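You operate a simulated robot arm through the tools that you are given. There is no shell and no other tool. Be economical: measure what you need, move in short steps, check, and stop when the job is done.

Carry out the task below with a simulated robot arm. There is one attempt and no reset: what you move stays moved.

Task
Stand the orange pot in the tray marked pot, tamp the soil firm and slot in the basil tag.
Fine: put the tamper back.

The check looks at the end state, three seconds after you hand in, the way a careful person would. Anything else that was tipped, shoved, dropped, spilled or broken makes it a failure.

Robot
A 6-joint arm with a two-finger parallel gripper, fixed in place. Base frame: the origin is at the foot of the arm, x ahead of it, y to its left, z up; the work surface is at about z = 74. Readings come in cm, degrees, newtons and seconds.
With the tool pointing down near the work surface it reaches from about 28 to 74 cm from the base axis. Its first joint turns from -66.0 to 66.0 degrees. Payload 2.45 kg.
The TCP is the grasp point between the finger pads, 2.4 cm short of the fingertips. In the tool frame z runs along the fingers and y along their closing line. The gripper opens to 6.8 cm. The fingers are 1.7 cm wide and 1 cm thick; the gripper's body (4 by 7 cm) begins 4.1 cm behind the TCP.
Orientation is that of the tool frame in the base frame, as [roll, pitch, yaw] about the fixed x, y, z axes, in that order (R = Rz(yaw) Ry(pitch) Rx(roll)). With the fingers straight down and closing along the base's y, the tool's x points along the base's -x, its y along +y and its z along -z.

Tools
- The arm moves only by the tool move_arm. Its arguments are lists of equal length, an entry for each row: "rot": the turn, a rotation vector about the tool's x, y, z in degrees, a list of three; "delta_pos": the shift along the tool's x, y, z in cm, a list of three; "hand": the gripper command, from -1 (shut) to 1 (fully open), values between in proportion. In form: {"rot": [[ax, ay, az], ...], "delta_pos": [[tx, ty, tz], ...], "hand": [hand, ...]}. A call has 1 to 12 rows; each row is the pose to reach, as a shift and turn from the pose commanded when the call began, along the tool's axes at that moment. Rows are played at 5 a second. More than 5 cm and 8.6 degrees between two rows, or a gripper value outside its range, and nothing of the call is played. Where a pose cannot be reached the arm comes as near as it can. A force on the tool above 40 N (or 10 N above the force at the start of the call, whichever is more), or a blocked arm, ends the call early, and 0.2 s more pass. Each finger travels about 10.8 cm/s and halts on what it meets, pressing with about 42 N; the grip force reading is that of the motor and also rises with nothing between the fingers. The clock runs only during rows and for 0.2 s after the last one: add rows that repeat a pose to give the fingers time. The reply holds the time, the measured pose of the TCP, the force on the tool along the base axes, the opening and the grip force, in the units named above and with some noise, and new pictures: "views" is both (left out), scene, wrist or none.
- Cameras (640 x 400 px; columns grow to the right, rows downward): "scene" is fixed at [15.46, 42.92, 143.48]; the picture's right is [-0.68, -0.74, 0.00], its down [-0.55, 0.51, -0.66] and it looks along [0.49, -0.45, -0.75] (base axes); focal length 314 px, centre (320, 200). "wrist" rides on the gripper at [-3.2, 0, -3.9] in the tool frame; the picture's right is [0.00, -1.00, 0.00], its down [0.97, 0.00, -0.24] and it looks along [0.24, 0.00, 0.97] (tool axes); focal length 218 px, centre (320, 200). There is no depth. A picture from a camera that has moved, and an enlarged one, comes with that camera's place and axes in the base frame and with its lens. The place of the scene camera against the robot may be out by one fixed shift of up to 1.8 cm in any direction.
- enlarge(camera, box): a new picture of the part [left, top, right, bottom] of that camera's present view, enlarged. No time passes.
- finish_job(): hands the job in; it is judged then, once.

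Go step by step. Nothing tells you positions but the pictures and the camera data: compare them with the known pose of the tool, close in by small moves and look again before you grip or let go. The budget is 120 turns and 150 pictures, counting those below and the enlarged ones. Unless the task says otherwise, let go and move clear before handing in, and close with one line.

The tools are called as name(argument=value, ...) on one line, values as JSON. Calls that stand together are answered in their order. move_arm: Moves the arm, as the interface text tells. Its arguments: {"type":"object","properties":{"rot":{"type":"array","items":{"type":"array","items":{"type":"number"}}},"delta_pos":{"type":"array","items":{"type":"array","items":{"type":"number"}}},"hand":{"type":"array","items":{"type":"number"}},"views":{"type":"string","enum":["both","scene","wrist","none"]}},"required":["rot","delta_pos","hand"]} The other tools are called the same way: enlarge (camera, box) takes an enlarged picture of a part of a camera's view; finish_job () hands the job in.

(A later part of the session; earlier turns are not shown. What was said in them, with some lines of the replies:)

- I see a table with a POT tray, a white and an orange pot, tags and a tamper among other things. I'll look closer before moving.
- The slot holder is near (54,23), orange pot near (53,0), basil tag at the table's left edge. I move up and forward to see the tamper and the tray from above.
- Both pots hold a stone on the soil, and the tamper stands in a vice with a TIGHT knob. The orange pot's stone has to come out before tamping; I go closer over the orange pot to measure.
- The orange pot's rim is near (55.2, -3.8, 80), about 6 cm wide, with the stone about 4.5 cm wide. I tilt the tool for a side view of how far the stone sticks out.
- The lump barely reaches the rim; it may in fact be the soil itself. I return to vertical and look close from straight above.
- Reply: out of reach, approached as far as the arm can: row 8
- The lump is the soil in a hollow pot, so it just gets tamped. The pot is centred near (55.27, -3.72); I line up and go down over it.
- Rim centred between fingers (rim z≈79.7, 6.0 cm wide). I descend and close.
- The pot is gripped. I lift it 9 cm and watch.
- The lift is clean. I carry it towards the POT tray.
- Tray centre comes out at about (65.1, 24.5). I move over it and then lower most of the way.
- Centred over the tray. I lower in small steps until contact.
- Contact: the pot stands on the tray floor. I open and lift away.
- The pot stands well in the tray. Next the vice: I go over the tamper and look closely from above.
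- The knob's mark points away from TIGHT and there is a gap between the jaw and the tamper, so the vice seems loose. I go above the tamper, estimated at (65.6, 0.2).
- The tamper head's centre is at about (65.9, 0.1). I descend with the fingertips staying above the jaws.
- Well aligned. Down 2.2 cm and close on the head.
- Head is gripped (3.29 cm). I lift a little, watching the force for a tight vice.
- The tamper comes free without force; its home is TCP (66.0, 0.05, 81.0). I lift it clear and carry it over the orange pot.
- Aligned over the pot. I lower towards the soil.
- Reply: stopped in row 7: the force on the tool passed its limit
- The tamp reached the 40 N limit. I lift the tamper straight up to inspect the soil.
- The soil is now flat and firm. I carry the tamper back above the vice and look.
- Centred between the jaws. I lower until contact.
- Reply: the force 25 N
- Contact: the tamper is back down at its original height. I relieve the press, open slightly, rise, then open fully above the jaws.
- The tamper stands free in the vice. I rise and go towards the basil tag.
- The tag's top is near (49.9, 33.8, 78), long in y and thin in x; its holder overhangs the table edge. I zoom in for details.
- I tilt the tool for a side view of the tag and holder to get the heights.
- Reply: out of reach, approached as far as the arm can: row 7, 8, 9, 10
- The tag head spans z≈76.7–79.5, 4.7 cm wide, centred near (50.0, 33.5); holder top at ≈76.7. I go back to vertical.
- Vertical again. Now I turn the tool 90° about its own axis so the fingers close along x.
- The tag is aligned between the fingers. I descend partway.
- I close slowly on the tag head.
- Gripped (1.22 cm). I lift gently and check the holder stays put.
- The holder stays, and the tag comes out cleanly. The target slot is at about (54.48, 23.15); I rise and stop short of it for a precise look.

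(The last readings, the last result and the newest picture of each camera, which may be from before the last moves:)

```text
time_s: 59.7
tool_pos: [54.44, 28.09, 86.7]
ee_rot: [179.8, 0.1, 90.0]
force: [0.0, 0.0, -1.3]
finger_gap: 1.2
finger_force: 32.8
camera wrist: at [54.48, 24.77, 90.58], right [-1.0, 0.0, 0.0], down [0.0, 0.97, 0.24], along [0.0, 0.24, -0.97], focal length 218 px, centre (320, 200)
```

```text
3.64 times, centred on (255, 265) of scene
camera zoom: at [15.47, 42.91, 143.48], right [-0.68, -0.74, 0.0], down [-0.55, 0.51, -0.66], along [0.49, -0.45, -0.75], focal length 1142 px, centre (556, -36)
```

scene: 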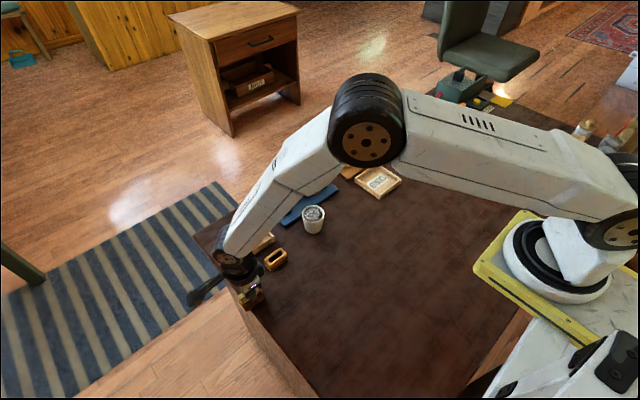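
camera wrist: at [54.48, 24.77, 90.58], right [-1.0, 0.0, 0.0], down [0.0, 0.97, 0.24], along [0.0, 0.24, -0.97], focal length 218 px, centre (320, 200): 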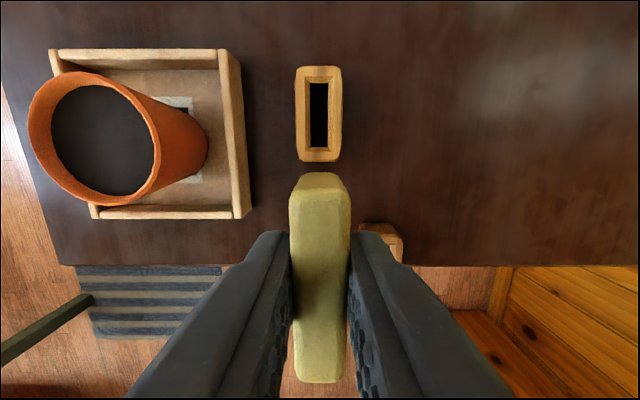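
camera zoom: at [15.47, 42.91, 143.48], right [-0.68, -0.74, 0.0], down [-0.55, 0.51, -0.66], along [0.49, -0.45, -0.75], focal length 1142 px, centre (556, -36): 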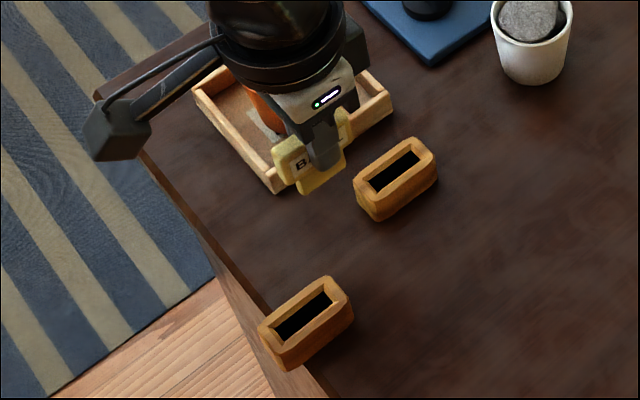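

The slot centre is about (54.55, 23.1), the tag hangs straight. I move over it and lower to just above the slot.

move_arm(rot=[[0, 0, 0], [0, 0, 0], [0, 0, 0], [0, 0, 0], [0, 0, 0], [0, 0, 0]], delta_pos=[[-1.7, 0.08, 0], [-3.4, 0.08, 0], [-4.9, 0.08, 0], [-4.9, 0.08, 1.5], [-4.9, 0.08, 3], [-4.9, 0.08, 3]], hand=[-0.9, -0.9, -0.9, -0.9, -0.9, -0.9], views="wrist")

enlarge(camera="wrist", box=[260, 100, 380, 200])

enlarge(camera="scene", box=[230, 220, 310, 280])

```text
time_s: 61.1
tool_pos: [54.47, 23.15, 83.64]
ee_rot: [179.9, 0.0, 90.0]
force: [-0.2, 0.4, -0.6]
finger_gap: 1.2
finger_force: 32.7
camera wrist: at [54.56, 19.91, 87.56], right [-1.0, 0.0, 0.0], down [0.0, 0.97, 0.24], along [0.0, 0.24, -0.97], focal length 218 px, centre (320, 200)
```

wrist: 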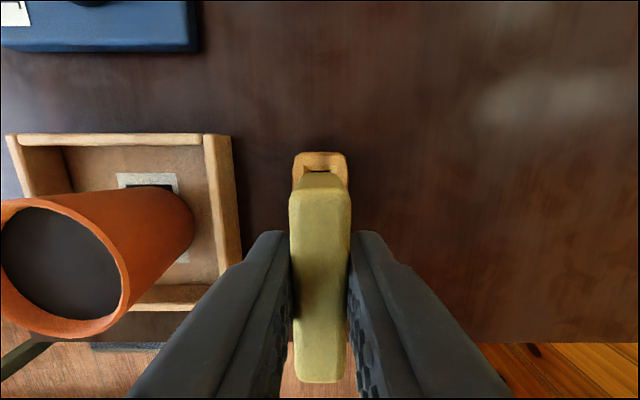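

```text
4.00 times, centred on (320, 150) of wrist
camera zoom: at [54.56, 19.91, 87.56], right [-1.0, 0.0, 0.0], down [0.0, 0.97, 0.24], along [0.0, 0.24, -0.97], focal length 873 px, centre (320, 400)
```

zoom: 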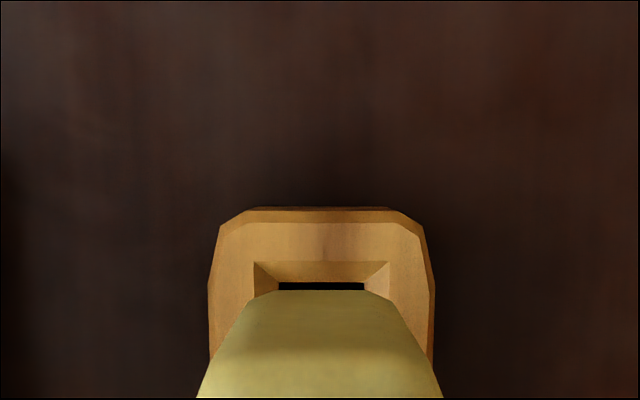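

```text
6.67 times, centred on (270, 250) of scene
camera zoom: at [15.47, 42.92, 143.48], right [-0.68, -0.74, 0.0], down [-0.55, 0.51, -0.66], along [0.49, -0.45, -0.75], focal length 2094 px, centre (653, -133)
```

zoom: 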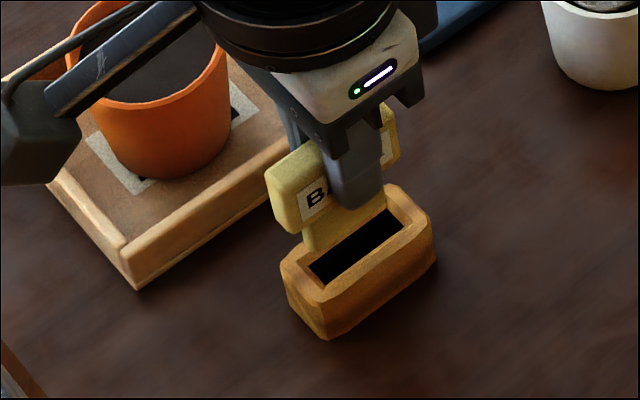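

Tag and slot line up in both views. I lower in small steps with the force watched.

move_arm(rot=[[0, 0, 0], [0, 0, 0], [0, 0, 0], [0, 0, 0], [0, 0, 0], [0, 0, 0]], delta_pos=[[0, 0, 0.4], [0, 0, 0.8], [0, 0, 1.2], [0, 0, 1.6], [0, 0, 2], [0, 0, 2]], hand=[-0.9, -0.9, -0.9, -0.9, -0.9, -0.9], views="wrist")

enlarge(camera="scene", box=[230, 220, 310, 280])

```text
time_s: 62.5
tool_pos: [54.58, 23.09, 81.57]
ee_rot: [179.9, 0.1, 90.0]
force: [0.2, -1.0, 0.9]
finger_gap: 1.21
finger_force: 32.7
camera wrist: at [54.54, 19.87, 85.55], right [-1.0, 0.0, 0.0], down [0.0, 0.97, 0.24], along [0.0, 0.24, -0.97], focal length 218 px, centre (320, 200)
```

wrist: 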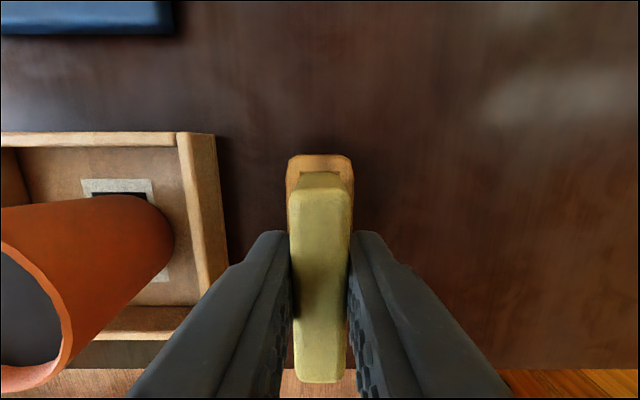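

```text
6.67 times, centred on (270, 250) of scene
camera zoom: at [15.46, 42.91, 143.48], right [-0.68, -0.74, 0.0], down [-0.55, 0.51, -0.66], along [0.49, -0.45, -0.75], focal length 2094 px, centre (653, -133)
```

zoom: 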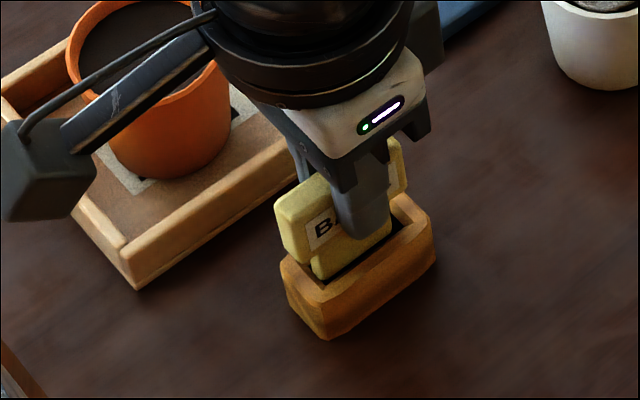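

The tongue is in the slot without force. I continue down to the seat.

move_arm(rot=[[0, 0, 0], [0, 0, 0], [0, 0, 0], [0, 0, 0], [0, 0, 0], [0, 0, 0]], delta_pos=[[0, 0, 0.4], [0, 0, 0.8], [0, 0, 1.2], [0, 0, 1.5], [0, 0, 1.75], [0, 0, 1.75]], hand=[-0.9, -0.9, -0.9, -0.9, -0.9, -0.9], views="wrist")

enlarge(camera="scene", box=[230, 220, 310, 280])

```text
time_s: 63.9
tool_pos: [54.62, 23.09, 79.96]
ee_rot: [179.9, 0.0, 90.0]
force: [0.6, -2.7, 1.0]
finger_gap: 1.21
finger_force: 32.9
camera wrist: at [54.59, 19.85, 83.82], right [-1.0, 0.0, 0.0], down [0.0, 0.97, 0.24], along [0.0, 0.24, -0.97], focal length 218 px, centre (320, 200)
```

wrist: 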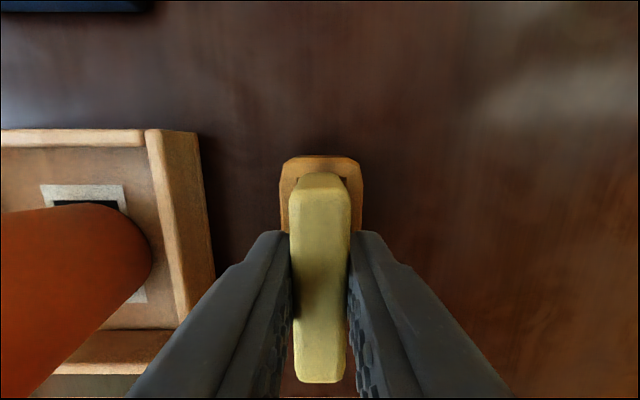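

```text
6.67 times, centred on (270, 250) of scene
camera zoom: at [15.46, 42.91, 143.48], right [-0.68, -0.74, 0.0], down [-0.55, 0.51, -0.66], along [0.49, -0.45, -0.75], focal length 2094 px, centre (653, -133)
```

zoom: 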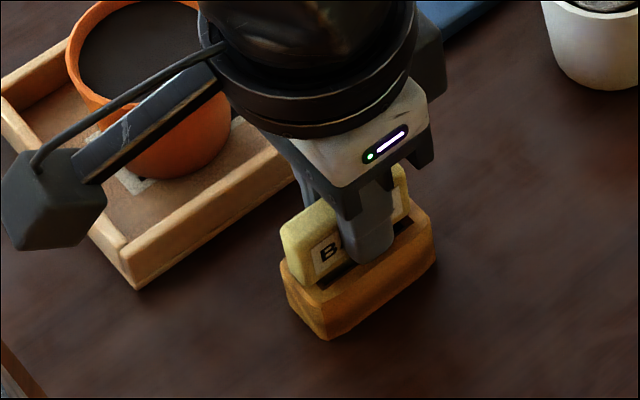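

move_arm(rot=[[0, 0, 0], [0, 0, 0], [0, 0, 0], [0, 0, 0]], delta_pos=[[0, 0, 0.1], [0, 0, 0.2], [0, 0, 0.28], [0, 0, 0.28]], hand=[-0.9, -0.9, -0.9, -0.9], views="none")

```text
time_s: 64.9
tool_pos: [54.58, 23.08, 79.75]
ee_rot: [179.9, 0.0, 90.0]
force: [-6.8, -7.7, 24.2]
finger_gap: 1.23
finger_force: 33.2
```

Firm contact at 79.75, the same as in the old holder: seated. I relieve, open and rise.

move_arm(rot=[[0, 0, 0], [0, 0, 0], [0, 0, 0], [0, 0, 0], [0, 0, 0], [0, 0, 0], [0, 0, 0], [0, 0, 0], [0, 0, 0], [0, 0, 0]], delta_pos=[[0, 0, -0.1], [0, 0, -0.15], [0, 0, -0.15], [0, 0, -0.15], [0, 0, -0.15], [0, 0, -1.5], [0, 0, -4], [0, 0, -8], [0, 0, -12], [0, 0, -12]], hand=[-0.9, -0.5, -0.3, 0, 0.2, 0.3, 0.5, 1, 1, 1])

enlarge(camera="scene", box=[230, 220, 310, 280])

```text
time_s: 67.1
tool_pos: [54.27, 23.36, 91.6]
ee_rot: [179.9, -0.1, 90.0]
force: [0.6, 0.1, 0.3]
finger_gap: 6.8
finger_force: 0.1
camera wrist: at [54.4, 20.07, 95.5], right [-1.0, 0.0, 0.0], down [0.0, 0.97, 0.24], along [0.0, 0.24, -0.97], focal length 218 px, centre (320, 200)
```

scene: 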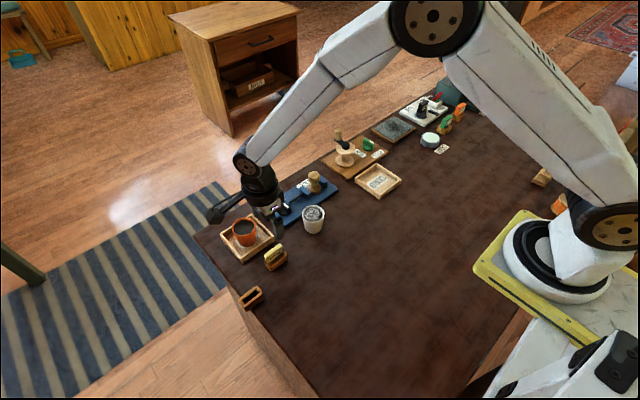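
wrist: 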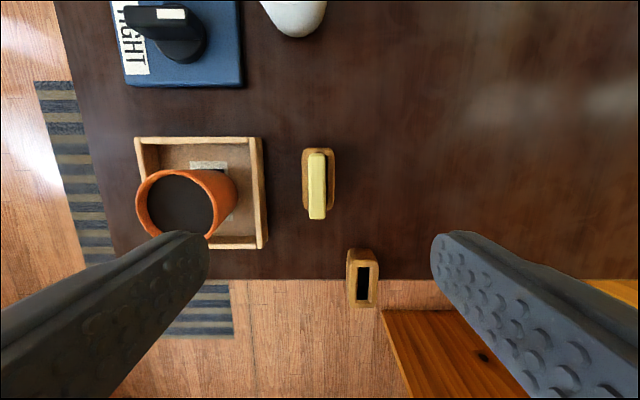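

```text
6.67 times, centred on (270, 250) of scene
camera zoom: at [15.46, 42.92, 143.48], right [-0.68, -0.74, 0.0], down [-0.55, 0.51, -0.66], along [0.49, -0.45, -0.75], focal length 2094 px, centre (653, -133)
```

zoom: 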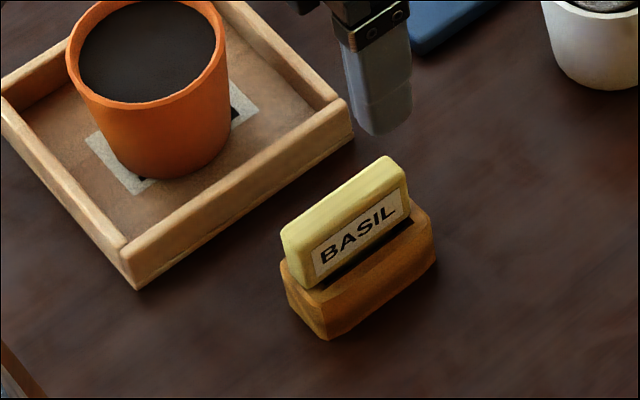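

The basil tag is seated. A last look at the tamper and the whole bench before handing in.

enlarge(camera="scene", box=[220, 160, 370, 270])

move_arm(rot=[[0, 0, 0], [0, 0, 0], [0, 0, 0], [0, 0, 0]], delta_pos=[[-2, -3, -3], [-5, -6, -6], [-7, -9, -8], [-7, -9, -8]], hand=[1, 1, 1, 1])

enlarge(camera="scene", box=[260, 140, 370, 220])

```text
3.64 times, centred on (295, 215) of scene
camera zoom: at [15.46, 42.92, 143.48], right [-0.68, -0.74, 0.0], down [-0.55, 0.51, -0.66], along [0.49, -0.45, -0.75], focal length 1142 px, centre (411, 146)
```

zoom: 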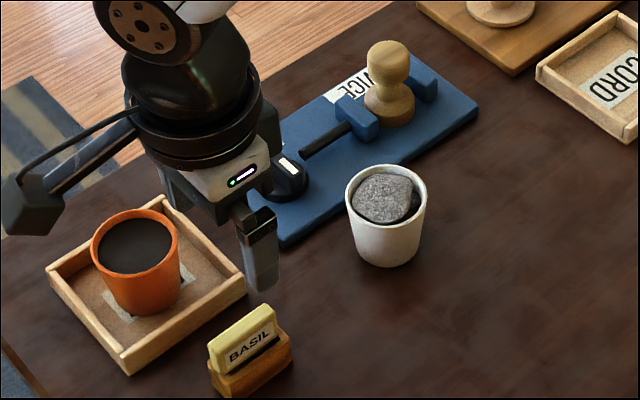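

```text
refused: row 2 steps farther than a row can; nothing moved
```

```text
5.00 times, centred on (315, 180) of scene
camera zoom: at [15.46, 42.92, 143.48], right [-0.68, -0.74, 0.0], down [-0.55, 0.51, -0.66], along [0.49, -0.45, -0.75], focal length 1570 px, centre (345, 300)
```

zoom: 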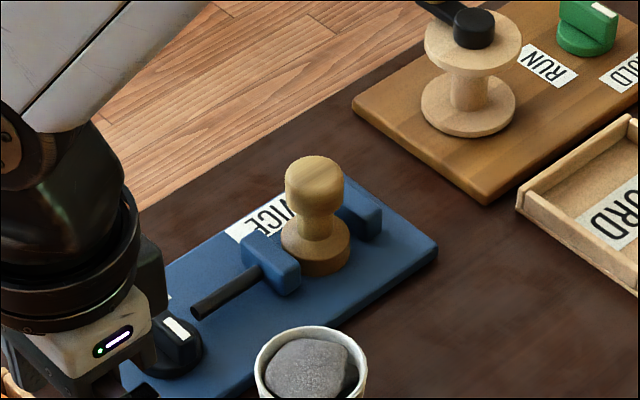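

The tamper is back upright between the jaws with the vice as I found it, the pot stands in its tray with firm soil, and the tag is slotted. The arm is clear, so I hand in.

finish_job()

```text
The job is handed in.
```

The orange pot stands in the POT tray with its soil tamped flat, the basil tag is slotted in the holder beside it, and the tamper is back in its vice.
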